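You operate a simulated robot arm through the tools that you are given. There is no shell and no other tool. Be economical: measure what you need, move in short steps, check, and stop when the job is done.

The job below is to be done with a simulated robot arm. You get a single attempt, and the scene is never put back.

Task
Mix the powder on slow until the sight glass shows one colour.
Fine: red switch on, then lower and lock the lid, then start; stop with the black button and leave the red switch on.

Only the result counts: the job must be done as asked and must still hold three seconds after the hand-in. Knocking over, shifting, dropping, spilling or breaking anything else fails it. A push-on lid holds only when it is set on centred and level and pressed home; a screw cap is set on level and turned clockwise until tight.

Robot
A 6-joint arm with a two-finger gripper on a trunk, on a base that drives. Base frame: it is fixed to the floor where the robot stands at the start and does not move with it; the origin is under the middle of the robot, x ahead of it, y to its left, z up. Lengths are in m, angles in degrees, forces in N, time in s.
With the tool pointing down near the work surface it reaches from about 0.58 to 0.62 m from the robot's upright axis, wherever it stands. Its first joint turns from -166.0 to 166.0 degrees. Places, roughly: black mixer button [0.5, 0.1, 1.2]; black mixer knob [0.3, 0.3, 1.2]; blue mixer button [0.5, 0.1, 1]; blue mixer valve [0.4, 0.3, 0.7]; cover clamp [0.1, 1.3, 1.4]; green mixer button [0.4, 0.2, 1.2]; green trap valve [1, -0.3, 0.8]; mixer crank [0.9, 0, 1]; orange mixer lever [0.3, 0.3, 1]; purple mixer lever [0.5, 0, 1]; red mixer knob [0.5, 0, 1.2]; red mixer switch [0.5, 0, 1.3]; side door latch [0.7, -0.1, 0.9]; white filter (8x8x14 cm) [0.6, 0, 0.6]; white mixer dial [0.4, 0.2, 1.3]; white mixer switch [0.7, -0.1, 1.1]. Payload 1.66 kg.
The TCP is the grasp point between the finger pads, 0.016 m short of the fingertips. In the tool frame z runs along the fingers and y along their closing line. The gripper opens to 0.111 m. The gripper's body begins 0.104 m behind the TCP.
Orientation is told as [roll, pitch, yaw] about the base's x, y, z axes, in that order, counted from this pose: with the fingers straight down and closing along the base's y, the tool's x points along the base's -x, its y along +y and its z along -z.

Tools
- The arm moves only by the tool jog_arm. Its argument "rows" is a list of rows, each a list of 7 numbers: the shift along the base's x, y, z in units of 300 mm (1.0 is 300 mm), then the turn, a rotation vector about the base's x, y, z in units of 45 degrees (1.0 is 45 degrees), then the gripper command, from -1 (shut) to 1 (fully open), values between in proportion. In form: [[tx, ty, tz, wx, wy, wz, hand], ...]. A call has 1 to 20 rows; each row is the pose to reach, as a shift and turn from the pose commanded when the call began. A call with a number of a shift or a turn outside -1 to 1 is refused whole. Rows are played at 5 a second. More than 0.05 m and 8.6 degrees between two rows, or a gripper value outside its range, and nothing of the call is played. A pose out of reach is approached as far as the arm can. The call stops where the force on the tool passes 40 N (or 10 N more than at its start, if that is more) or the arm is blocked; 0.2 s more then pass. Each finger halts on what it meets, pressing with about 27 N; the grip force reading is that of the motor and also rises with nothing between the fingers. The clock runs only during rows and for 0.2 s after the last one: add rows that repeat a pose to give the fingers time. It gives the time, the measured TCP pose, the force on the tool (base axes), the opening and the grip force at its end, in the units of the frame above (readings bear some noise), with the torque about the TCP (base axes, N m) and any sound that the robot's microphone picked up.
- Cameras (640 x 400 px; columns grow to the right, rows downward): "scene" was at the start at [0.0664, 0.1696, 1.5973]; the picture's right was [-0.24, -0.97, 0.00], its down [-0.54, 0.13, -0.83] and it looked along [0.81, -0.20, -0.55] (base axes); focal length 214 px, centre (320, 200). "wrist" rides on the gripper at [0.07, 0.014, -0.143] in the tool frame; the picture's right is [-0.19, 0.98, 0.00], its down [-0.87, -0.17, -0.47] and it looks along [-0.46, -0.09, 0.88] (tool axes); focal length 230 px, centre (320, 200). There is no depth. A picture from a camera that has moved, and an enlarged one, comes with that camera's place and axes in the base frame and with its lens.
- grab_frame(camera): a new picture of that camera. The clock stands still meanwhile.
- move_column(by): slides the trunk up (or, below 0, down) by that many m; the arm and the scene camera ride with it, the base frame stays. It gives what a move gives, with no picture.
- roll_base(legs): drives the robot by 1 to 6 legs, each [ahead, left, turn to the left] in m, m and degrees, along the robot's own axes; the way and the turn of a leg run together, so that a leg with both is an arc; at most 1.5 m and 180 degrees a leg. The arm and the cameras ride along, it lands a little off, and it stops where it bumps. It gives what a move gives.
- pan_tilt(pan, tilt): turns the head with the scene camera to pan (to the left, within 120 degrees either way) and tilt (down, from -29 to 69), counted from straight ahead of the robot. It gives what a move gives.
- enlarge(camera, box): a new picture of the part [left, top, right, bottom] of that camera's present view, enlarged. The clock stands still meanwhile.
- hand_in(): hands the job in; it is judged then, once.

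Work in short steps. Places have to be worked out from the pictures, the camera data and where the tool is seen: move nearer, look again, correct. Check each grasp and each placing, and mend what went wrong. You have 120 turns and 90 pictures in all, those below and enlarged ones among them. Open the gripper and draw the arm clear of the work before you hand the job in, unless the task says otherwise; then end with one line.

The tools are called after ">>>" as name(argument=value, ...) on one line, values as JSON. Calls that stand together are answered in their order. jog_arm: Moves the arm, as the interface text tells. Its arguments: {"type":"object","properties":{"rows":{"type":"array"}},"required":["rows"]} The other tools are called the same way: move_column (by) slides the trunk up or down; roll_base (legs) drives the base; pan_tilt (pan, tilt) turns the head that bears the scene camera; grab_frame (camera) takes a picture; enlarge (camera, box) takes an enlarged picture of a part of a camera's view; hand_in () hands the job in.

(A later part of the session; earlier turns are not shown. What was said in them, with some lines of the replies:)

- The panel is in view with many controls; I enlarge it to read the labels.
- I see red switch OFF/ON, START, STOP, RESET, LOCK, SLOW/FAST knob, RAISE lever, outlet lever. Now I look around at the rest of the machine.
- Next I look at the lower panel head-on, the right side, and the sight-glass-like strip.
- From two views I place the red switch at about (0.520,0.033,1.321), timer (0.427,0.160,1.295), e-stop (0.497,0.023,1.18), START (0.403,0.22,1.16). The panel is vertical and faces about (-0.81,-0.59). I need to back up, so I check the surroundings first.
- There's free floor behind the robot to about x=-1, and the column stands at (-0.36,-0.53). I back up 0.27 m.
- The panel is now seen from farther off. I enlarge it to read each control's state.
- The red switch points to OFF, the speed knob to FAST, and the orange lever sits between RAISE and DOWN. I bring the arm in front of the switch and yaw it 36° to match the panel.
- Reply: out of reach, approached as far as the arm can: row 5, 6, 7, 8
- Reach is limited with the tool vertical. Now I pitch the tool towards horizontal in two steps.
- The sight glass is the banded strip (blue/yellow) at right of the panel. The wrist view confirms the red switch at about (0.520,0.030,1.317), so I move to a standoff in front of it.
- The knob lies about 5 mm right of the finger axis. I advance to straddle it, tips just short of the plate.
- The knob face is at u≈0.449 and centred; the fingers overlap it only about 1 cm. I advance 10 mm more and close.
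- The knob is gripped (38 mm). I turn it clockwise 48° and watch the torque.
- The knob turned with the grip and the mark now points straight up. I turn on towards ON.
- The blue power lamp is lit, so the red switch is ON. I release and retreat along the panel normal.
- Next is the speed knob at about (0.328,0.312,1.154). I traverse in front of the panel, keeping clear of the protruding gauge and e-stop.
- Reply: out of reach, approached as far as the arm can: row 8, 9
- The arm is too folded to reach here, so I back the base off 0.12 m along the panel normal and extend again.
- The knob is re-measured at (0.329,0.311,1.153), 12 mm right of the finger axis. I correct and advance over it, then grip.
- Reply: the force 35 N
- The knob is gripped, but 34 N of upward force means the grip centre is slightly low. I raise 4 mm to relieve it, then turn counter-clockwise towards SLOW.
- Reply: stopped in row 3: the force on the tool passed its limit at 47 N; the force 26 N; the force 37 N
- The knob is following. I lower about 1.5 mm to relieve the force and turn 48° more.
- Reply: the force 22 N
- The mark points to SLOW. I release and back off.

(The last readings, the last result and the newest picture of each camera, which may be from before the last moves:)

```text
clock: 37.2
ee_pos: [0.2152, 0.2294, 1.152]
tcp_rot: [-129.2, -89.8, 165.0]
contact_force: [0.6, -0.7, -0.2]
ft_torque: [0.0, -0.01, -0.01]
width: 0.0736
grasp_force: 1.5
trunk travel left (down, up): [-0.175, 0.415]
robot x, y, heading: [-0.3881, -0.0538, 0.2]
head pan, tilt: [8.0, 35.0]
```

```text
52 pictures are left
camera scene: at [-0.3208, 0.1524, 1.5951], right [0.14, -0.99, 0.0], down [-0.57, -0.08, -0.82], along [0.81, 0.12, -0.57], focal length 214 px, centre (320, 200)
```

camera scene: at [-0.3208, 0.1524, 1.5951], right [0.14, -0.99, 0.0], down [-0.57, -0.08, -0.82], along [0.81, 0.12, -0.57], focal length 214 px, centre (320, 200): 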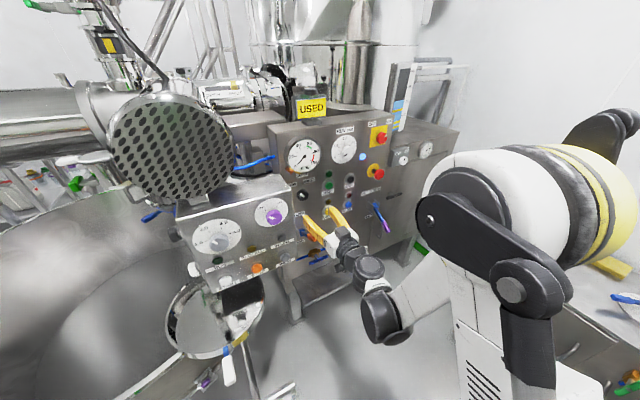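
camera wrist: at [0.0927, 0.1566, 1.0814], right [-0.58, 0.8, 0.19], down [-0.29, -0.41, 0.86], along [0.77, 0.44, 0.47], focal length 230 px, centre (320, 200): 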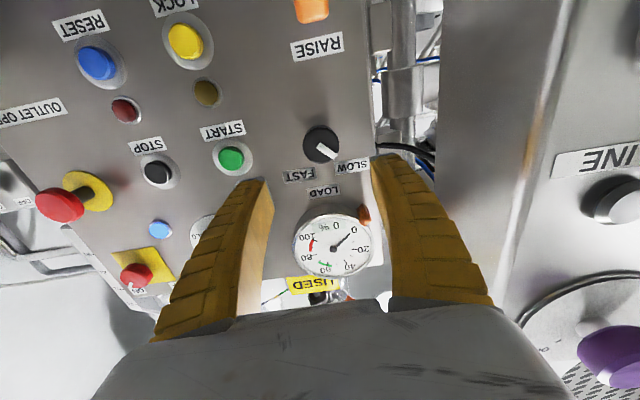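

SLOW is confirmed. The orange lever's grip is at about (0.270,0.265,0.987), roughly horizontal. I close the fingers and place them above it.

>>> jog_arm(rows=[[0, 0, -0.1, 0, 0, 0, -0.5], [0, 0, -0.22, 0, 0, 0, -1], [0, 0, -0.33, 0, 0, 0, -1], [0.1, 0.073, -0.33, 0, 0, 0, -1], [0.19, 0.14, -0.33, 0, 0, 0, -1], [0.19, 0.14, -0.33, 0, 0, 0, -1]])

>>> grab_frame(camera="wrist")

>>> enlarge(camera="scene", box=[260, 160, 420, 290])

```text
clock: 38.6
ee_pos: [0.2883, 0.2782, 1.0675]
tcp_rot: [-121.0, -89.8, 156.9]
contact_force: [-2.1, 1.1, 3.1]
ft_torque: [0.0, 0.22, -0.12]
width: 0.0002
grasp_force: 27.2
out of reach, approached as far as the arm can: row 1, 2, 3, 4, 5, 6
trunk travel left (down, up): [-0.175, 0.415]
robot x, y, heading: [-0.3875, -0.0522, 0.0]
head pan, tilt: [8.0, 35.0]
```

```text
51 pictures are left
camera wrist: at [0.1639, 0.2053, 0.9959], right [-0.58, 0.8, 0.19], down [-0.29, -0.41, 0.87], along [0.77, 0.45, 0.47], focal length 230 px, centre (320, 200)
```

wrist: 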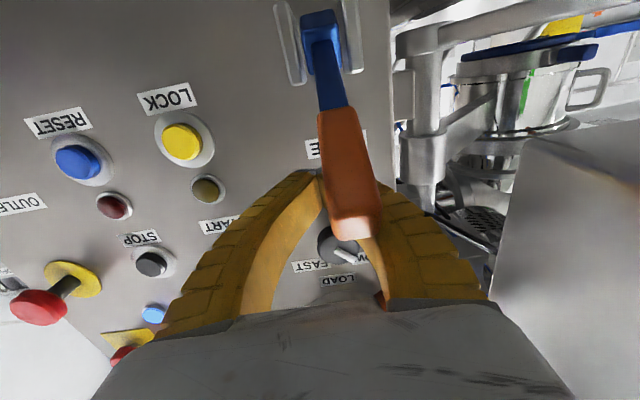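

```text
3.08 times, centred on (340, 225) of scene
camera zoom: at [-0.3211, 0.1528, 1.5951], right [0.14, -0.99, 0.0], down [-0.57, -0.08, -0.82], along [0.81, 0.12, -0.57], focal length 660 px, centre (258, 123)
```

zoom: 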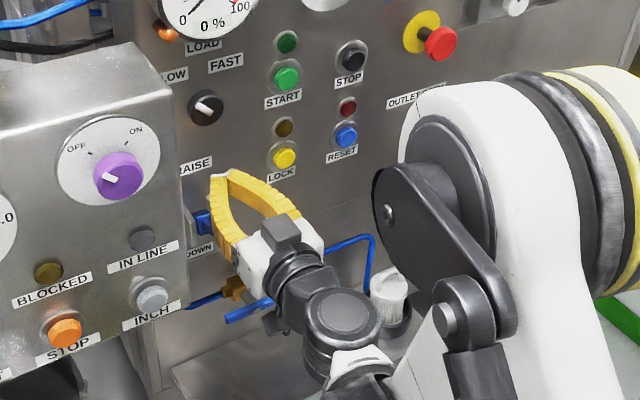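

The lever actually slopes up and outward (end at about (0.22,0.248,1.048), pivot (0.328,0.331,0.967)), so it is at RAISE. I retract and lower the trunk for better reach before pushing it down.

>>> jog_arm(rows=[[0, 0, 0.12, 0, 0, 0, -1], [-0.08, -0.06, 0.18, 0, 0, 0, -1], [-0.2, -0.145, 0.22, 0, 0, 0, -1], [-0.3, -0.22, 0.25, 0, 0, 0, -1]])

>>> roll_base(legs=[[-0.06, -0.04, 0]])

>>> move_column(by=-0.1)

```text
clock: 39.6
ee_pos: [0.2066, 0.2139, 1.1576]
tcp_rot: [-72.2, -89.9, 108.2]
contact_force: [0.0, -0.8, -0.2]
ft_torque: [0.01, -0.02, 0.01]
width: 0.0
grasp_force: 27.4
out of reach, approached as far as the arm can: row 3, 4
trunk travel left (down, up): [-0.175, 0.415]
robot x, y, heading: [-0.3842, -0.0525, 0.2]
head pan, tilt: [8.0, 35.0]
```

```text
clock: 40.7
ee_pos: [0.146, 0.1729, 1.1566]
tcp_rot: [-81.2, -89.9, 117.0]
contact_force: [0.3, -1.2, 0.1]
ft_torque: [0.01, 0.0, 0.03]
width: 0.0
grasp_force: 26.7
trunk travel left (down, up): [-0.175, 0.415]
robot x, y, heading: [-0.4483, -0.0899, 0.1]
head pan, tilt: [8.0, 35.0]
```

```text
clock: 42.0
ee_pos: [0.1465, 0.1736, 1.0575]
tcp_rot: [-65.0, -89.7, 100.7]
contact_force: [-0.5, -0.5, -0.3]
ft_torque: [0.0, 0.01, 0.01]
width: 0.0
grasp_force: 27.4
trunk travel left (down, up): [-0.075, 0.515]
robot x, y, heading: [-0.4493, -0.09, -0.0]
head pan, tilt: [8.0, 35.0]
```

Now I go forward above the lever (z≈1.10, TCP at u≈0.355, laterally centred on the lever).

>>> jog_arm(rows=[[0, 0, 0.1, 0, 0, 0, -1], [0.1, 0.1, 0.17, 0, 0, 0, -1], [0.2, 0.2, 0.17, 0, 0, 0, -1], [0.328, 0.31, 0.17, 0, 0, 0, -1], [0.328, 0.31, 0.17, 0, 0, 0, -1]])

>>> grab_frame(camera="wrist")

>>> grab_frame(camera="scene")

```text
refused: row 4 steps farther than a row can; nothing moved
```

```text
49 pictures are left
camera wrist: at [0.0232, 0.1011, 0.986], right [-0.57, 0.8, 0.19], down [-0.29, -0.41, 0.87], along [0.77, 0.44, 0.46], focal length 230 px, centre (320, 200)
```

wrist: 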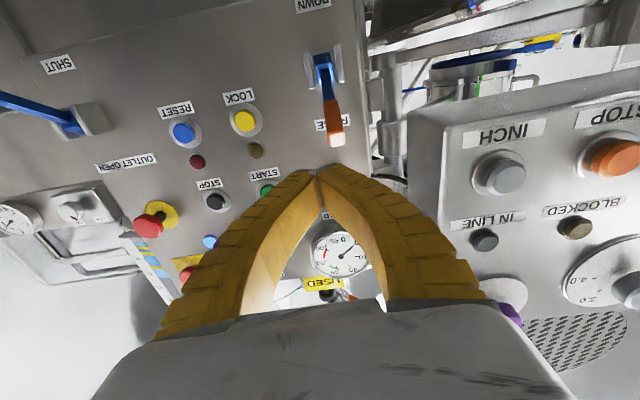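

```text
48 pictures are left
camera scene: at [-0.3801, 0.1125, 1.4952], right [0.14, -0.99, 0.0], down [-0.57, -0.08, -0.82], along [0.81, 0.12, -0.57], focal length 214 px, centre (320, 200)
```

scene: 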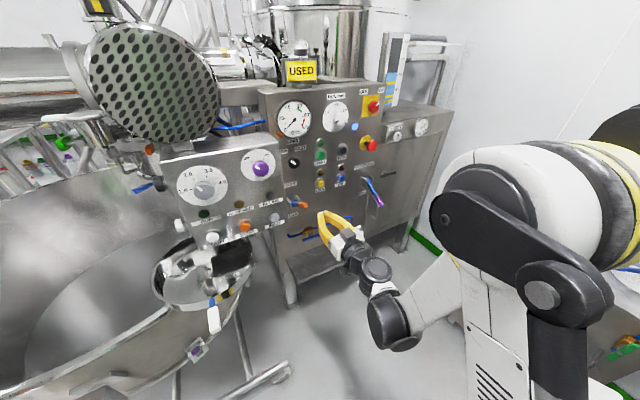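

The lever end is confirmed at (0.22,0.25,1.047). I repeat the move with smaller steps.

>>> jog_arm(rows=[[0, 0, 0.1, 0, 0, 0, -1], [0.07, 0.07, 0.17, 0, 0, 0, -1], [0.16, 0.15, 0.17, 0, 0, 0, -1], [0.25, 0.23, 0.17, 0, 0, 0, -1], [0.328, 0.31, 0.17, 0, 0, 0, -1], [0.328, 0.31, 0.17, 0, 0, 0, -1]])

>>> enlarge(camera="scene", box=[240, 80, 420, 260])

```text
clock: 43.4
ee_pos: [0.2441, 0.2689, 1.109]
tcp_rot: [-59.7, -89.8, 95.5]
contact_force: [-1.1, 0.5, -0.3]
ft_torque: [-0.01, -0.02, 0.01]
width: 0.0003
grasp_force: 27.2
trunk travel left (down, up): [-0.075, 0.515]
robot x, y, heading: [-0.4449, -0.0919, 0.1]
head pan, tilt: [8.0, 35.0]
```

```text
2.22 times, centred on (330, 170) of scene
camera zoom: at [-0.3799, 0.1127, 1.495], right [0.14, -0.99, 0.0], down [-0.57, -0.08, -0.82], along [0.81, 0.11, -0.57], focal length 477 px, centre (298, 267)
```

zoom: 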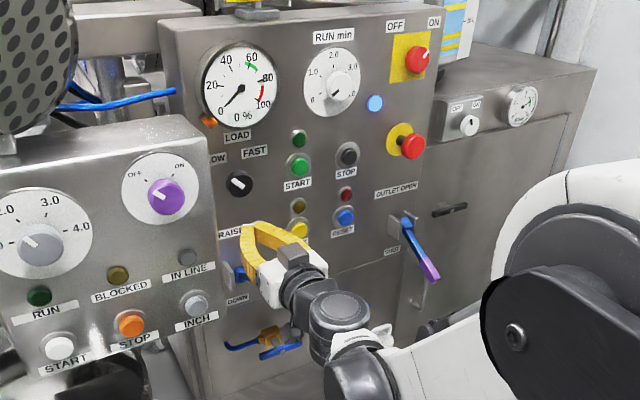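

Now I push down gradually.

>>> jog_arm(rows=[[0, 0, -0.07, 0, 0, 0, -1], [0, 0, -0.14, 0, 0, 0, -1], [0, 0, -0.21, 0, 0, 0, -1], [0, 0, -0.28, 0, 0, 0, -1], [0, 0, -0.35, 0, 0, 0, -1], [0, 0, -0.42, 0, 0, 0, -1]])

>>> grab_frame(camera="wrist")

>>> grab_frame(camera="scene")

```text
clock: 44.8
ee_pos: [0.2447, 0.2674, 0.9818]
tcp_rot: [-62.6, -89.8, 98.5]
contact_force: [0.2, -0.3, 0.4]
ft_torque: [0.01, 0.01, -0.03]
width: 0.0
grasp_force: 27.3
trunk travel left (down, up): [-0.075, 0.515]
robot x, y, heading: [-0.447, -0.0931, 0.1]
head pan, tilt: [8.0, 35.0]
```

```text
46 pictures are left
camera wrist: at [0.1221, 0.1944, 0.9113], right [-0.57, 0.8, 0.19], down [-0.29, -0.41, 0.87], along [0.77, 0.44, 0.46], focal length 230 px, centre (320, 200)
```

wrist: 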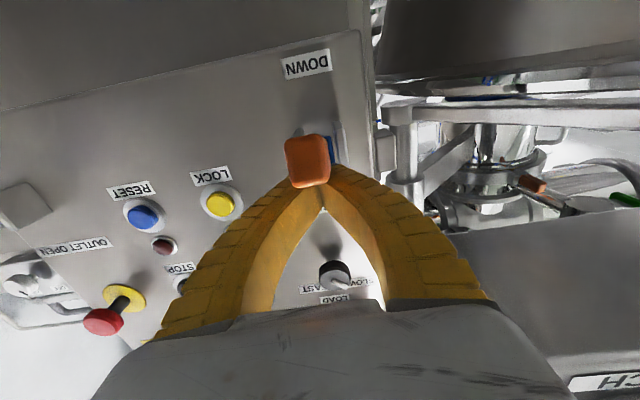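

```text
45 pictures are left
camera scene: at [-0.3798, 0.1127, 1.495], right [0.14, -0.99, 0.0], down [-0.57, -0.08, -0.82], along [0.81, 0.11, -0.57], focal length 214 px, centre (320, 200)
```

scene: 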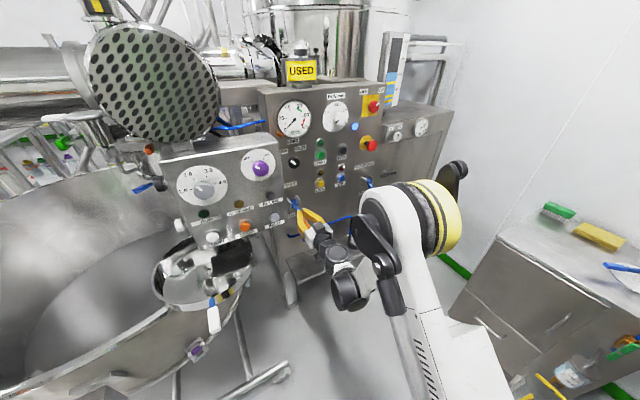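

The lever moves with little force and is now about horizontal. I continue down.

>>> jog_arm(rows=[[0, 0, -0.05, 0, 0, 0, -1], [0, 0, -0.1, 0, 0, 0, -1], [0, 0, -0.15, 0, 0, 0, -1], [0, 0, -0.2, 0, 0, 0, -1], [0, 0, -0.2, 0, 0, 0, -1]])

>>> grab_frame(camera="wrist")

```text
clock: 45.4
ee_pos: [0.2445, 0.2661, 0.9591]
tcp_rot: [149.4, -89.9, -113.5]
contact_force: [-0.3, -0.4, 23.2]
ft_torque: [0.08, -0.1, 0.0]
width: 0.0062
grasp_force: 28.4
trunk travel left (down, up): [-0.075, 0.515]
robot x, y, heading: [-0.4446, -0.0915, 0.2]
head pan, tilt: [8.0, 35.0]
stopped in row 2: the force on the tool passed its limit at 68 N (the readings are from after the stop); the commanded pose is now the measured one
```

```text
44 pictures are left
camera wrist: at [0.1214, 0.1938, 0.8882], right [-0.57, 0.8, 0.19], down [-0.29, -0.41, 0.86], along [0.77, 0.44, 0.46], focal length 230 px, centre (320, 200)
```

wrist: 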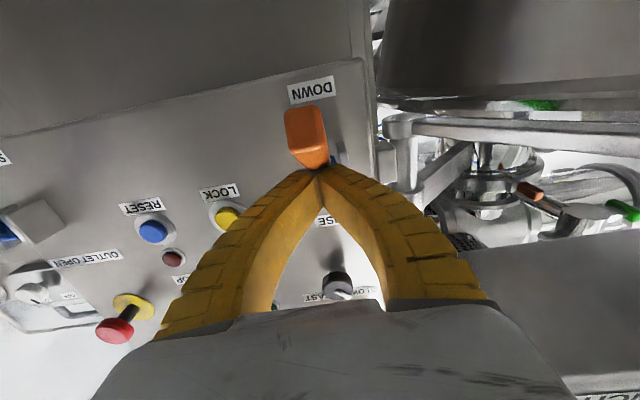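

A hard stop means the lever is at its DOWN limit. I look at the lid, keeping the hand in place.

>>> pan_tilt(pan=5, tilt=-15)

>>> grab_frame(camera="scene")

```text
clock: 46.6
ee_pos: [0.2446, 0.2652, 0.9597]
tcp_rot: [-170.6, -89.9, -153.5]
contact_force: [1.9, 1.7, 31.0]
ft_torque: [0.17, -0.19, 0.01]
width: 0.0062
grasp_force: 28.1
trunk travel left (down, up): [-0.075, 0.515]
robot x, y, heading: [-0.4471, -0.0876, 0.0]
head pan, tilt: [5.0, -15.0]
```

```text
43 pictures are left
camera scene: at [-0.3898, 0.106, 1.574], right [0.09, -1.0, 0.0], down [0.26, 0.02, -0.97], along [0.96, 0.09, 0.26], focal length 214 px, centre (320, 200)
```

scene: 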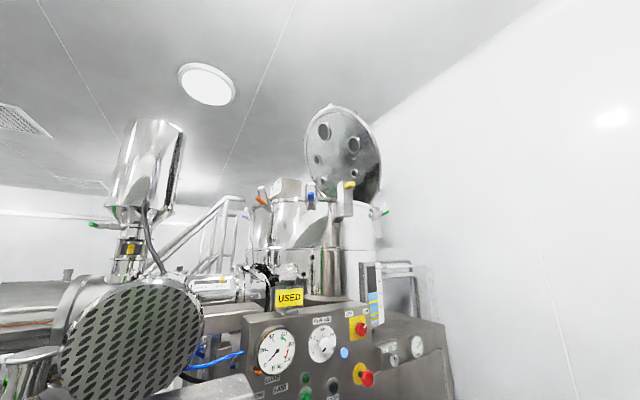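

The lid (round disc) still stands open, possibly moving. I wait 3 s with the lever held and look again.

>>> jog_arm(rows=[[0, 0, 0, 0, 0, 0, -1], [0, 0, 0, 0, 0, 0, -1], [0, 0, 0, 0, 0, 0, -1], [0, 0, 0, 0, 0, 0, -1], [0, 0, 0, 0, 0, 0, -1], [0, 0, 0, 0, 0, 0, -1], [0, 0, 0, 0, 0, 0, -1], [0, 0, 0, 0, 0, 0, -1], [0, 0, 0, 0, 0, 0, -1], [0, 0, 0, 0, 0, 0, -1], [0, 0, 0, 0, 0, 0, -1], [0, 0, 0, 0, 0, 0, -1], [0, 0, 0, 0, 0, 0, -1], [0, 0, 0, 0, 0, 0, -1], [0, 0, 0, 0, 0, 0, -1]])

>>> enlarge(camera="scene", box=[220, 80, 460, 400])

```text
clock: 49.8
ee_pos: [0.2449, 0.2663, 0.9588]
tcp_rot: [-169.3, -89.8, -154.8]
contact_force: [-0.7, -0.2, 29.4]
ft_torque: [0.14, -0.1, 0.03]
width: 0.0059
grasp_force: 29.2
trunk travel left (down, up): [-0.075, 0.515]
robot x, y, heading: [-0.4476, -0.091, 0.1]
head pan, tilt: [5.0, -15.0]
```

```text
1.25 times, centred on (340, 240) of scene
camera zoom: at [-0.3899, 0.1059, 1.574], right [0.09, -1.0, 0.0], down [0.26, 0.02, -0.97], along [0.96, 0.09, 0.26], focal length 268 px, centre (295, 150)
```

zoom: 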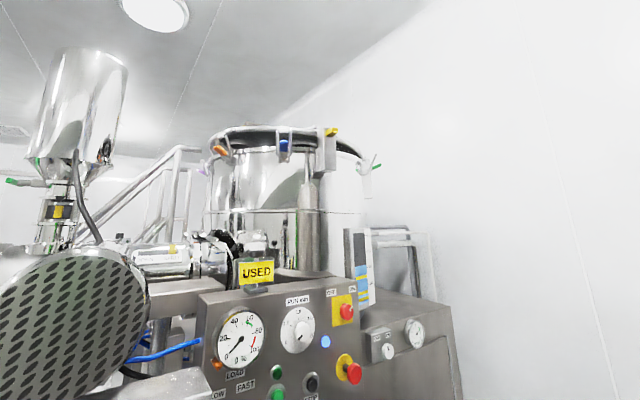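

The lid has come down. I raise the hand off the lever and retract, then look again.

>>> jog_arm(rows=[[0, 0, 0.06, 0, 0, 0, -1], [-0.04, -0.03, 0.13, 0, 0, 0, -1], [-0.12, -0.09, 0.2, 0, 0, 0, -1], [-0.2, -0.15, 0.3, 0, 0, 0, -1]])

>>> enlarge(camera="scene", box=[220, 100, 400, 250])

>>> grab_frame(camera="wrist")

```text
clock: 50.8
ee_pos: [0.1864, 0.2203, 1.0479]
tcp_rot: [-19.5, -90.1, 55.3]
contact_force: [-0.3, -0.8, 0.5]
ft_torque: [-0.01, 0.01, 0.01]
width: 0.0
grasp_force: 28.5
trunk travel left (down, up): [-0.075, 0.515]
robot x, y, heading: [-0.4478, -0.0909, 0.1]
head pan, tilt: [5.0, -15.0]
```

```text
2.67 times, centred on (310, 175) of scene
camera zoom: at [-0.3875, 0.1072, 1.5737], right [0.09, -1.0, 0.0], down [0.26, 0.02, -0.97], along [0.96, 0.09, 0.26], focal length 572 px, centre (347, 267)
```

zoom: 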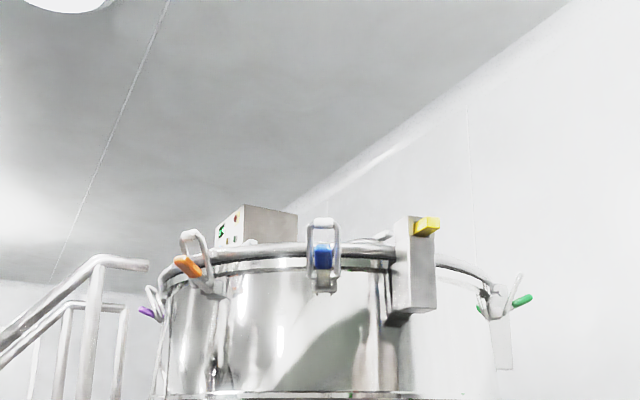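

```text
40 pictures are left
camera wrist: at [0.0621, 0.149, 0.9776], right [-0.57, 0.8, 0.19], down [-0.28, -0.41, 0.87], along [0.77, 0.44, 0.46], focal length 230 px, centre (320, 200)
```

wrist: 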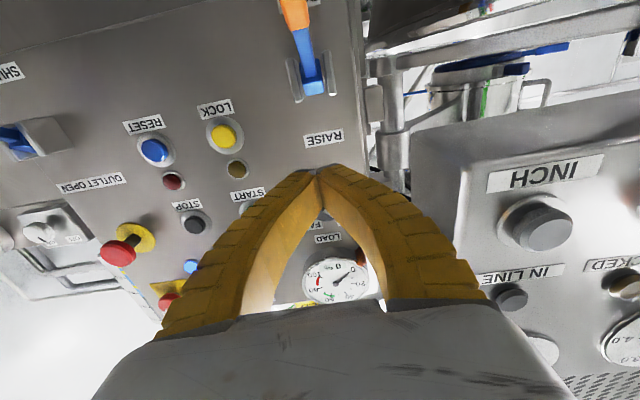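

The lid is down. Next is the LOCK button, estimated at (0.403,0.218,1.023); I go to a standoff in front of it with the fingers closed.

>>> jog_arm(rows=[[0.13, -0.05, -0.02, 0, 0, 0, -1], [0.26, -0.08, -0.04, 0, 0, 0, -1], [0.39, -0.1, -0.06, 0, 0, 0, -1], [0.5, -0.11, -0.084, 0, 0, 0, -1], [0.55, -0.13, -0.084, 0, 0, 0, -1]])

>>> pan_tilt(pan=12, tilt=25)

>>> grab_frame(camera="wrist")

>>> enlarge(camera="scene", box=[240, 100, 420, 280])

```text
clock: 52.0
ee_pos: [0.3527, 0.1816, 1.0221]
tcp_rot: [-1.1, -89.8, 36.9]
contact_force: [0.5, -0.4, -0.2]
ft_torque: [0.0, 0.0, 0.03]
width: 0.0
grasp_force: 29.1
trunk travel left (down, up): [-0.075, 0.515]
robot x, y, heading: [-0.4469, -0.0883, 0.2]
head pan, tilt: [5.0, -15.0]
```

```text
clock: 53.0
ee_pos: [0.3529, 0.1819, 1.0209]
tcp_rot: [-3.7, -89.9, 39.6]
contact_force: [0.4, -0.7, -0.3]
ft_torque: [0.0, -0.02, 0.02]
width: 0.0002
grasp_force: 29.0
trunk travel left (down, up): [-0.075, 0.515]
robot x, y, heading: [-0.4469, -0.0885, 0.1]
head pan, tilt: [12.0, 25.0]
```

```text
39 pictures are left
camera wrist: at [0.2287, 0.1095, 0.9508], right [-0.57, 0.8, 0.19], down [-0.28, -0.41, 0.87], along [0.77, 0.44, 0.46], focal length 230 px, centre (320, 200)
```

wrist: 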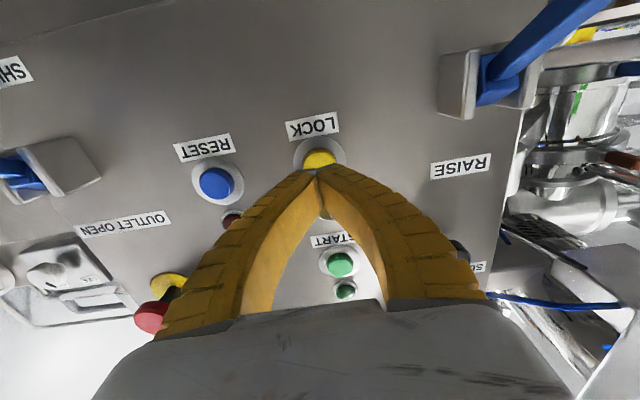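

```text
2.22 times, centred on (330, 190) of scene
camera zoom: at [-0.3769, 0.1196, 1.5109], right [0.21, -0.98, 0.0], down [-0.41, -0.09, -0.91], along [0.89, 0.19, -0.42], focal length 477 px, centre (298, 222)
```

zoom: 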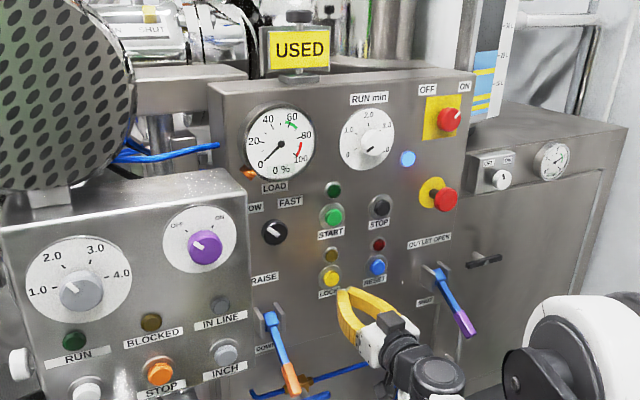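

The fingers are aligned with LOCK (about 4 mm high). I press in slowly.

>>> jog_arm(rows=[[0.05, 0.037, -0.013, 0, 0, 0, -1], [0.09, 0.066, -0.013, 0, 0, 0, -1], [0.115, 0.084, -0.013, 0, 0, 0, -1], [0.13, 0.095, -0.013, 0, 0, 0, -1], [0.145, 0.106, -0.013, 0, 0, 0, -1], [0.155, 0.113, -0.013, 0, 0, 0, -1]])

>>> enlarge(camera="scene", box=[240, 100, 420, 280])

```text
clock: 54.4
ee_pos: [0.3959, 0.2161, 1.0199]
tcp_rot: [-37.7, -89.9, 73.5]
contact_force: [-8.0, -5.3, -3.8]
ft_torque: [-0.02, -0.02, -0.01]
width: 0.0061
grasp_force: 29.2
trunk travel left (down, up): [-0.075, 0.515]
robot x, y, heading: [-0.4482, -0.0916, 0.3]
head pan, tilt: [12.0, 25.0]
heard: click
```

```text
2.22 times, centred on (330, 190) of scene
camera zoom: at [-0.3778, 0.1189, 1.5109], right [0.21, -0.98, 0.0], down [-0.41, -0.09, -0.91], along [0.89, 0.19, -0.42], focal length 477 px, centre (298, 222)
```

zoom: 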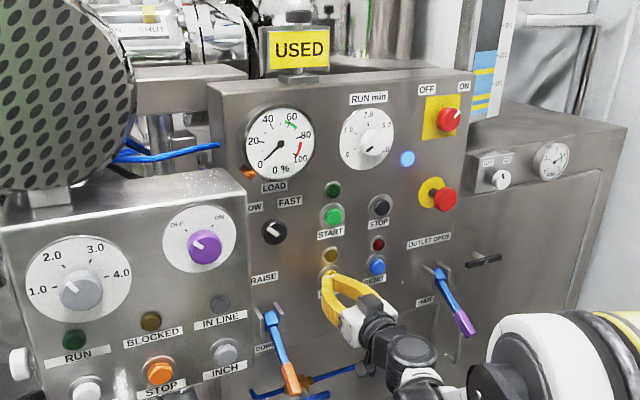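

A click was heard. I retract 5 cm and check the yellow lamp.

>>> jog_arm(rows=[[-0.08, -0.058, 0, 0, 0, 0, -1], [-0.16, -0.117, 0, 0, 0, 0, -1], [-0.16, -0.117, 0, 0, 0, 0, -1]])

>>> enlarge(camera="scene", box=[300, 160, 380, 240])

>>> grab_frame(camera="wrist")

```text
clock: 55.2
ee_pos: [0.35, 0.1801, 1.02]
tcp_rot: [-2.9, -89.9, 38.9]
contact_force: [0.0, -1.1, -1.0]
ft_torque: [0.02, -0.01, -0.01]
width: 0.0001
grasp_force: 28.5
trunk travel left (down, up): [-0.075, 0.515]
robot x, y, heading: [-0.4475, -0.0861, 0.1]
head pan, tilt: [12.0, 25.0]
```

```text
5.00 times, centred on (340, 200) of scene
camera zoom: at [-0.377, 0.1195, 1.5108], right [0.21, -0.98, 0.0], down [-0.41, -0.09, -0.91], along [0.89, 0.19, -0.42], focal length 1072 px, centre (220, 200)
```

zoom: 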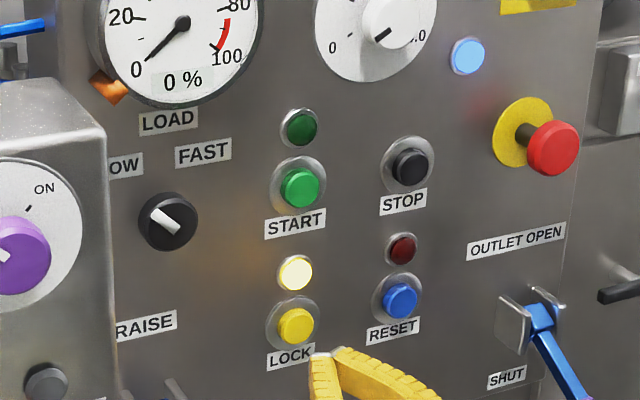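

```text
35 pictures are left
camera wrist: at [0.2264, 0.108, 0.9497], right [-0.57, 0.8, 0.19], down [-0.28, -0.41, 0.87], along [0.77, 0.44, 0.46], focal length 230 px, centre (320, 200)
```

wrist: 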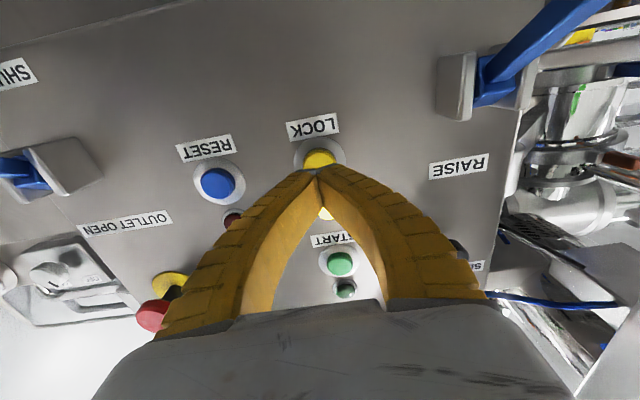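

The yellow lamp is lit, so the lid is locked. START is at about (0.403,0.218,1.149); I raise to it and re-check the aim.

>>> jog_arm(rows=[[0, 0, 0.11, 0, 0, 0, -1], [0, 0, 0.22, 0, 0, 0, -1], [0, 0, 0.33, 0, 0, 0, -1], [0, 0, 0.433, 0, 0, 0, -1], [0, 0, 0.433, 0, 0, 0, -1]])

>>> grab_frame(camera="wrist")

>>> enlarge(camera="scene", box=[280, 100, 420, 240])

```text
clock: 56.4
ee_pos: [0.3513, 0.1822, 1.1484]
tcp_rot: [-8.5, -90.0, 44.3]
contact_force: [0.1, 0.4, 0.2]
ft_torque: [0.0, -0.02, 0.01]
width: 0.0
grasp_force: 28.9
trunk travel left (down, up): [-0.075, 0.515]
robot x, y, heading: [-0.4477, -0.0893, 0.1]
head pan, tilt: [12.0, 25.0]
```

```text
34 pictures are left
camera wrist: at [0.2273, 0.11, 1.0777], right [-0.57, 0.8, 0.19], down [-0.28, -0.41, 0.87], along [0.77, 0.44, 0.46], focal length 230 px, centre (320, 200)
```

wrist: 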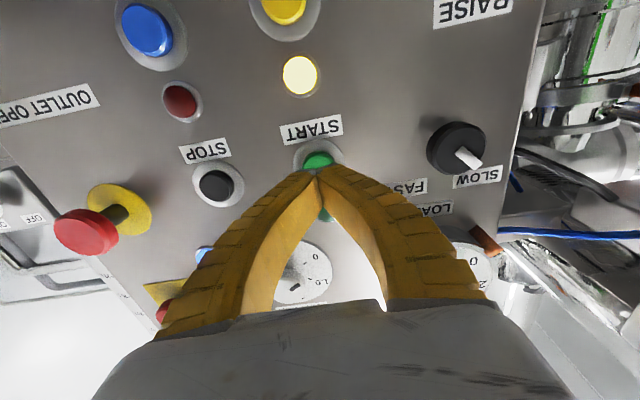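

```text
2.86 times, centred on (350, 170) of scene
camera zoom: at [-0.377, 0.1196, 1.5108], right [0.21, -0.98, 0.0], down [-0.41, -0.09, -0.91], along [0.89, 0.19, -0.42], focal length 613 px, centre (234, 286)
```

zoom: 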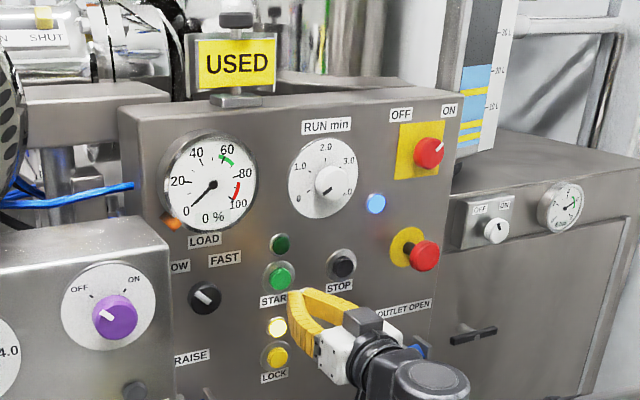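

The aim matches the LOCK press and the speed knob still reads SLOW. I press START and draw back in the same call.

>>> jog_arm(rows=[[0.05, 0.037, -0.007, 0, 0, 0, -1], [0.09, 0.066, -0.01, 0, 0, 0, -1], [0.115, 0.084, -0.01, 0, 0, 0, -1], [0.13, 0.095, -0.01, 0, 0, 0, -1], [0.145, 0.106, -0.01, 0, 0, 0, -1], [0.155, 0.113, -0.01, 0, 0, 0, -1], [0.1, 0.073, -0.01, 0, 0, 0, -1], [0, 0, 0, 0, 0, 0, -1]])

>>> enlarge(camera="scene", box=[280, 100, 420, 240])

```text
clock: 58.2
ee_pos: [0.3503, 0.1798, 1.1485]
tcp_rot: [-9.6, -90.0, 45.4]
contact_force: [0.2, 0.2, 0.3]
ft_torque: [-0.04, 0.0, -0.03]
width: 0.0002
grasp_force: 28.2
trunk travel left (down, up): [-0.075, 0.515]
robot x, y, heading: [-0.4472, -0.0896, -0.1]
head pan, tilt: [12.0, 25.0]
heard: click
```

```text
2.86 times, centred on (350, 170) of scene
camera zoom: at [-0.3772, 0.1194, 1.5109], right [0.21, -0.98, 0.0], down [-0.41, -0.09, -0.91], along [0.89, 0.19, -0.42], focal length 613 px, centre (234, 286)
```

zoom: 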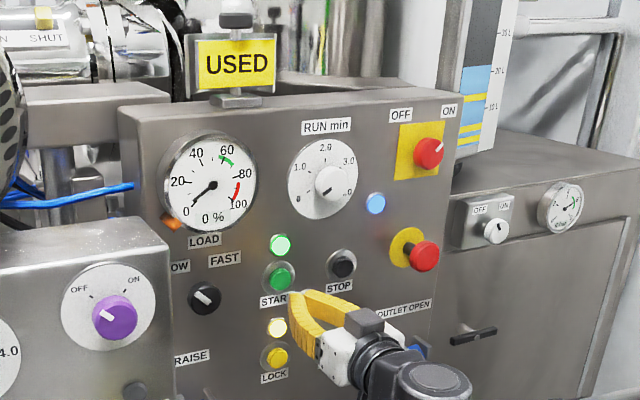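

The green lamp is lit and the mixer runs. I move across to a standoff in front of STOP at about (0.463,0.135,1.150).

>>> jog_arm(rows=[[0.1, -0.14, 0, 0, 0, 0, -1], [0.205, -0.281, 0.005, 0, 0, 0, -1], [0.205, -0.281, 0.005, 0, 0, 0, -1]])

>>> grab_frame(camera="wrist")

>>> enlarge(camera="scene", box=[290, 80, 420, 210])

```text
refused: row 1 steps farther than a row can; nothing moved
```

```text
31 pictures are left
camera wrist: at [0.2259, 0.1081, 1.0771], right [-0.57, 0.8, 0.19], down [-0.28, -0.41, 0.87], along [0.77, 0.44, 0.46], focal length 230 px, centre (320, 200)
```

wrist: 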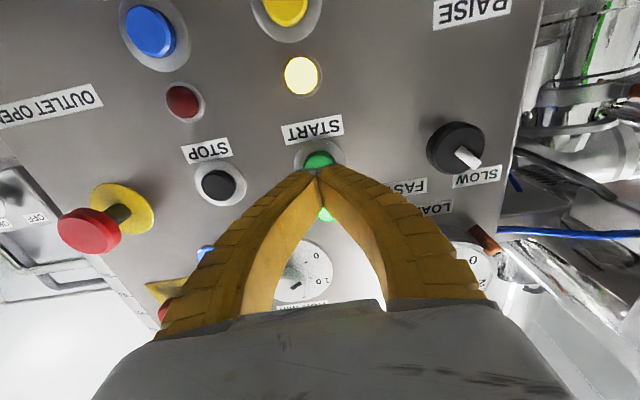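

```text
3.08 times, centred on (355, 145) of scene
camera zoom: at [-0.3772, 0.1194, 1.5109], right [0.21, -0.98, 0.0], down [-0.41, -0.09, -0.91], along [0.89, 0.19, -0.42], focal length 660 px, centre (212, 369)
```

zoom: 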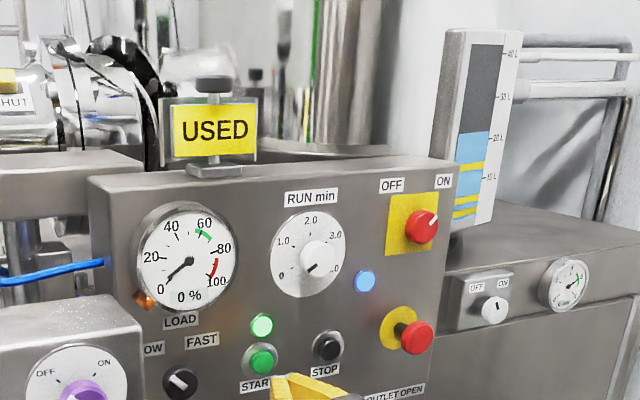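

The move was refused for its step size, so I repeat it with finer rows.

>>> jog_arm(rows=[[0.07, -0.095, 0, 0, 0, 0, -1], [0.14, -0.19, 0.003, 0, 0, 0, -1], [0.205, -0.281, 0.005, 0, 0, 0, -1], [0.205, -0.281, 0.005, 0, 0, 0, -1]])

>>> grab_frame(camera="wrist")

>>> enlarge(camera="scene", box=[290, 80, 420, 210])

```text
clock: 59.2
ee_pos: [0.4123, 0.0966, 1.149]
tcp_rot: [4.9, -89.9, 30.9]
contact_force: [0.6, -0.3, 0.2]
ft_torque: [-0.02, 0.0, 0.0]
width: 0.0
grasp_force: 28.5
trunk travel left (down, up): [-0.075, 0.515]
robot x, y, heading: [-0.4453, -0.0901, 0.3]
head pan, tilt: [12.0, 25.0]
```

```text
29 pictures are left
camera wrist: at [0.2886, 0.0238, 1.0782], right [-0.57, 0.8, 0.19], down [-0.28, -0.41, 0.87], along [0.77, 0.44, 0.46], focal length 230 px, centre (320, 200)
```

wrist: 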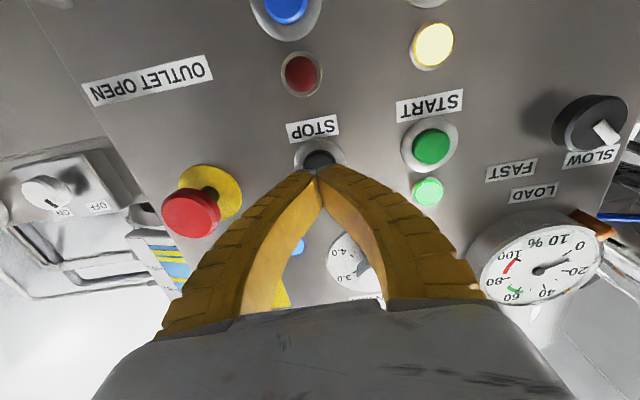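

```text
3.08 times, centred on (355, 145) of scene
camera zoom: at [-0.3768, 0.1195, 1.5109], right [0.21, -0.98, 0.0], down [-0.41, -0.09, -0.91], along [0.89, 0.19, -0.42], focal length 660 px, centre (212, 369)
```

zoom: 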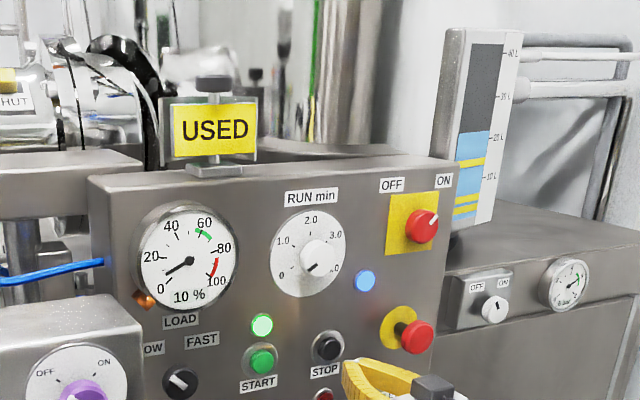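

I'm aligned on STOP; the load reads 10% and the bands are changing slowly. I wait 4 s and look.

>>> jog_arm(rows=[[0, 0, 0, 0, 0, 0, -1], [0, 0, 0, 0, 0, 0, -1], [0, 0, 0, 0, 0, 0, -1], [0, 0, 0, 0, 0, 0, -1], [0, 0, 0, 0, 0, 0, -1], [0, 0, 0, 0, 0, 0, -1], [0, 0, 0, 0, 0, 0, -1], [0, 0, 0, 0, 0, 0, -1], [0, 0, 0, 0, 0, 0, -1], [0, 0, 0, 0, 0, 0, -1], [0, 0, 0, 0, 0, 0, -1], [0, 0, 0, 0, 0, 0, -1], [0, 0, 0, 0, 0, 0, -1], [0, 0, 0, 0, 0, 0, -1], [0, 0, 0, 0, 0, 0, -1], [0, 0, 0, 0, 0, 0, -1], [0, 0, 0, 0, 0, 0, -1], [0, 0, 0, 0, 0, 0, -1]])

>>> enlarge(camera="scene", box=[310, 80, 420, 190])

```text
clock: 63.0
ee_pos: [0.4126, 0.096, 1.1487]
tcp_rot: [-4.2, -89.9, 40.1]
contact_force: [0.5, 0.4, 0.3]
ft_torque: [0.01, -0.02, -0.02]
width: 0.0
grasp_force: 28.2
trunk travel left (down, up): [-0.075, 0.515]
robot x, y, heading: [-0.4489, -0.0866, 0.3]
head pan, tilt: [12.0, 25.0]
```

```text
3.64 times, centred on (365, 135) of scene
camera zoom: at [-0.3769, 0.1196, 1.5108], right [0.21, -0.98, 0.0], down [-0.41, -0.09, -0.91], along [0.89, 0.19, -0.42], focal length 780 px, centre (156, 436)
```

zoom: 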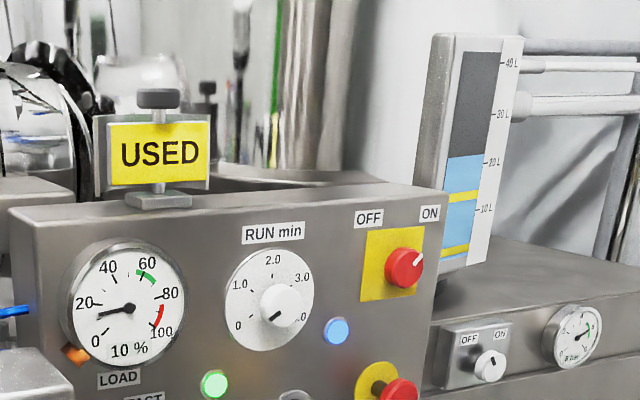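

Two yellow bands remain. I wait about 3 s more.

>>> jog_arm(rows=[[0, 0, 0, 0, 0, 0, -1], [0, 0, 0, 0, 0, 0, -1], [0, 0, 0, 0, 0, 0, -1], [0, 0, 0, 0, 0, 0, -1], [0, 0, 0, 0, 0, 0, -1], [0, 0, 0, 0, 0, 0, -1], [0, 0, 0, 0, 0, 0, -1], [0, 0, 0, 0, 0, 0, -1], [0, 0, 0, 0, 0, 0, -1], [0, 0, 0, 0, 0, 0, -1], [0, 0, 0, 0, 0, 0, -1], [0, 0, 0, 0, 0, 0, -1], [0, 0, 0, 0, 0, 0, -1], [0, 0, 0, 0, 0, 0, -1]])

>>> enlarge(camera="scene", box=[310, 80, 420, 190])

```text
clock: 66.0
ee_pos: [0.4117, 0.0961, 1.1494]
tcp_rot: [-3.6, -90.0, 39.5]
contact_force: [0.1, 0.9, -0.1]
ft_torque: [-0.02, 0.04, 0.04]
width: 0.0002
grasp_force: 28.9
trunk travel left (down, up): [-0.075, 0.515]
robot x, y, heading: [-0.4436, -0.0882, 0.1]
head pan, tilt: [12.0, 25.0]
```

```text
3.64 times, centred on (365, 135) of scene
camera zoom: at [-0.3769, 0.1196, 1.5108], right [0.21, -0.98, 0.0], down [-0.41, -0.09, -0.91], along [0.89, 0.19, -0.42], focal length 780 px, centre (156, 436)
```

zoom: 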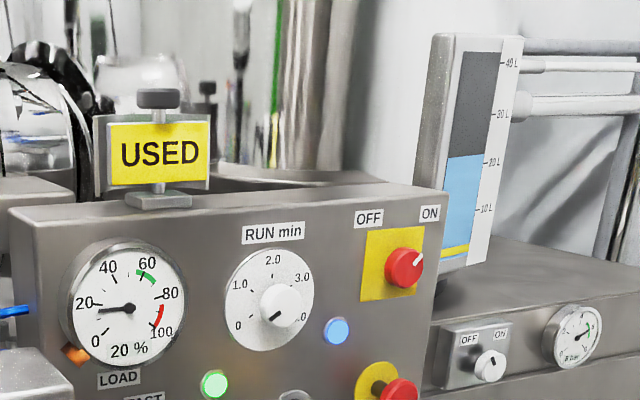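

One band is left. I wait about 2.5 s.

>>> jog_arm(rows=[[0, 0, 0, 0, 0, 0, -1], [0, 0, 0, 0, 0, 0, -1], [0, 0, 0, 0, 0, 0, -1], [0, 0, 0, 0, 0, 0, -1], [0, 0, 0, 0, 0, 0, -1], [0, 0, 0, 0, 0, 0, -1], [0, 0, 0, 0, 0, 0, -1], [0, 0, 0, 0, 0, 0, -1], [0, 0, 0, 0, 0, 0, -1], [0, 0, 0, 0, 0, 0, -1], [0, 0, 0, 0, 0, 0, -1]])

>>> enlarge(camera="scene", box=[310, 80, 420, 190])

```text
clock: 68.4
ee_pos: [0.412, 0.097, 1.1492]
tcp_rot: [-4.8, -89.9, 40.6]
contact_force: [0.4, 0.1, 1.2]
ft_torque: [0.04, 0.05, -0.01]
width: 0.0
grasp_force: 28.9
trunk travel left (down, up): [-0.075, 0.515]
robot x, y, heading: [-0.4475, -0.0887, -0.1]
head pan, tilt: [12.0, 25.0]
```

```text
3.64 times, centred on (365, 135) of scene
camera zoom: at [-0.3769, 0.1196, 1.5108], right [0.21, -0.98, 0.0], down [-0.41, -0.09, -0.91], along [0.89, 0.19, -0.42], focal length 780 px, centre (156, 436)
```

zoom: 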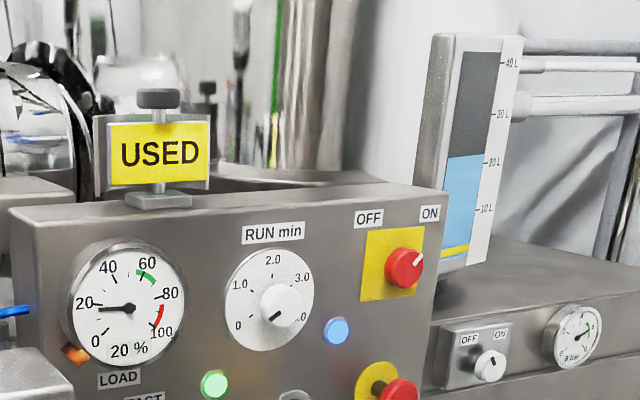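

The last band persists, so I wait 3 s more.

>>> jog_arm(rows=[[0, 0, 0, 0, 0, 0, -1], [0, 0, 0, 0, 0, 0, -1], [0, 0, 0, 0, 0, 0, -1], [0, 0, 0, 0, 0, 0, -1], [0, 0, 0, 0, 0, 0, -1], [0, 0, 0, 0, 0, 0, -1], [0, 0, 0, 0, 0, 0, -1], [0, 0, 0, 0, 0, 0, -1], [0, 0, 0, 0, 0, 0, -1], [0, 0, 0, 0, 0, 0, -1], [0, 0, 0, 0, 0, 0, -1], [0, 0, 0, 0, 0, 0, -1], [0, 0, 0, 0, 0, 0, -1]])

>>> enlarge(camera="scene", box=[310, 80, 420, 190])

>>> enlarge(camera="wrist", box=[100, 200, 260, 300])

```text
clock: 71.2
ee_pos: [0.4127, 0.0968, 1.1495]
tcp_rot: [-3.7, -89.9, 39.5]
contact_force: [0.0, -0.5, 0.9]
ft_torque: [-0.01, 0.02, 0.02]
width: 0.0
grasp_force: 28.6
trunk travel left (down, up): [-0.075, 0.515]
robot x, y, heading: [-0.4496, -0.0929, 0.0]
head pan, tilt: [12.0, 25.0]
```

```text
3.64 times, centred on (365, 135) of scene
camera zoom: at [-0.3769, 0.1196, 1.5108], right [0.21, -0.98, 0.0], down [-0.41, -0.09, -0.91], along [0.89, 0.19, -0.42], focal length 780 px, centre (156, 436)
```

zoom: 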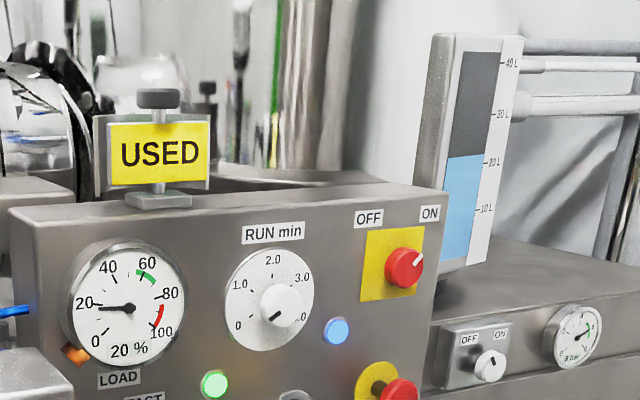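

```text
4.00 times, centred on (180, 250) of wrist
camera zoom: at [0.2883, 0.0241, 1.0782], right [-0.57, 0.8, 0.19], down [-0.28, -0.41, 0.87], along [0.77, 0.44, 0.46], focal length 920 px, centre (880, 0)
```

zoom: 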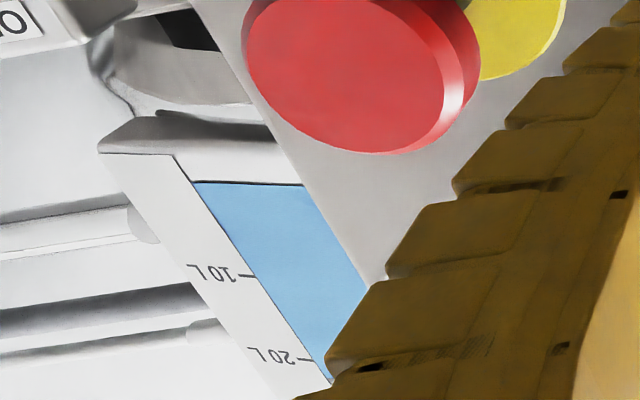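

The sight glass now shows uniform blue. I press STOP at once and draw back.

>>> jog_arm(rows=[[0.09, 0.066, -0.01, 0, 0, 0, -1], [0.125, 0.091, -0.01, 0, 0, 0, -1], [0.145, 0.106, -0.01, 0, 0, 0, -1], [0.157, 0.115, -0.01, 0, 0, 0, -1], [0.1, 0.073, -0.01, 0, 0, 0, -1], [0, 0, 0, 0, 0, 0, -1]])

>>> enlarge(camera="scene", box=[280, 80, 420, 220])

```text
clock: 72.6
ee_pos: [0.4118, 0.096, 1.1507]
tcp_rot: [-10.1, -90.0, 45.9]
contact_force: [0.7, 1.1, -0.2]
ft_torque: [-0.01, -0.03, 0.02]
width: 0.0001
grasp_force: 28.4
trunk travel left (down, up): [-0.075, 0.515]
robot x, y, heading: [-0.4481, -0.0851, 0.1]
head pan, tilt: [12.0, 25.0]
heard: click
```

```text
2.86 times, centred on (350, 150) of scene
camera zoom: at [-0.3773, 0.1195, 1.5109], right [0.21, -0.98, 0.0], down [-0.41, -0.09, -0.91], along [0.89, 0.19, -0.42], focal length 613 px, centre (234, 343)
```

zoom: 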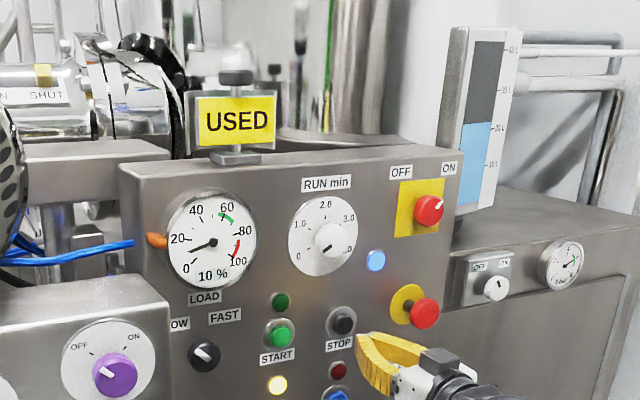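

The click was heard, the green lamp is off and the load is falling, with power still on. I draw the arm clear, open the gripper and verify.

>>> jog_arm(rows=[[-0.1, -0.073, 0, 0, 0, 0, -1], [-0.2, -0.146, 0, 0, 0, 0, -0.5], [-0.3, -0.22, 0, 0, 0, 0, 0], [-0.3, -0.22, 0, 0, 0, 0, 0.5], [-0.3, -0.22, 0, 0, 0, 0, 1], [-0.3, -0.22, 0, 0, 0, 0, 1], [-0.3, -0.22, 0, 0, 0, 0, 1]])

>>> enlarge(camera="scene", box=[260, 80, 420, 240])

```text
clock: 74.2
ee_pos: [0.3216, 0.0321, 1.1478]
tcp_rot: [-4.0, -89.9, 39.9]
contact_force: [-0.5, 0.3, -0.9]
ft_torque: [-0.02, -0.04, -0.01]
width: 0.1111
grasp_force: 0.0
trunk travel left (down, up): [-0.075, 0.515]
robot x, y, heading: [-0.4461, -0.0937, 0.4]
head pan, tilt: [12.0, 25.0]
```

```text
2.50 times, centred on (340, 160) of scene
camera zoom: at [-0.3769, 0.1196, 1.5108], right [0.21, -0.98, 0.0], down [-0.41, -0.09, -0.91], along [0.89, 0.19, -0.42], focal length 536 px, centre (270, 300)
```

zoom: 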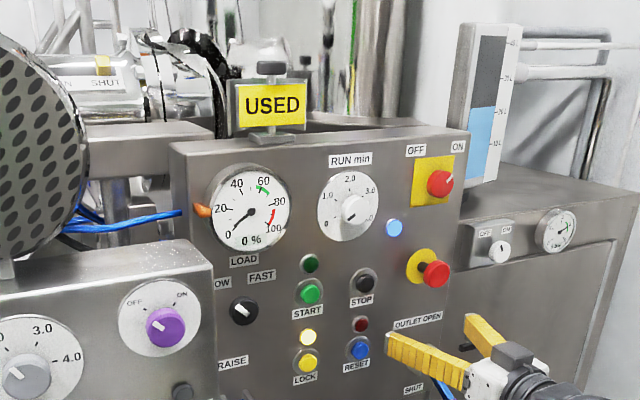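

The load is at 0%, the glass is all one colour, the red switch is ON and the lid is locked. The arm is clear, so I hand in.

>>> hand_in()

```text
The job is handed in.
```

The powder was mixed on SLOW until the sight glass showed one colour (blue), then stopped with the black button; the lid is down and locked and the red switch is still ON.
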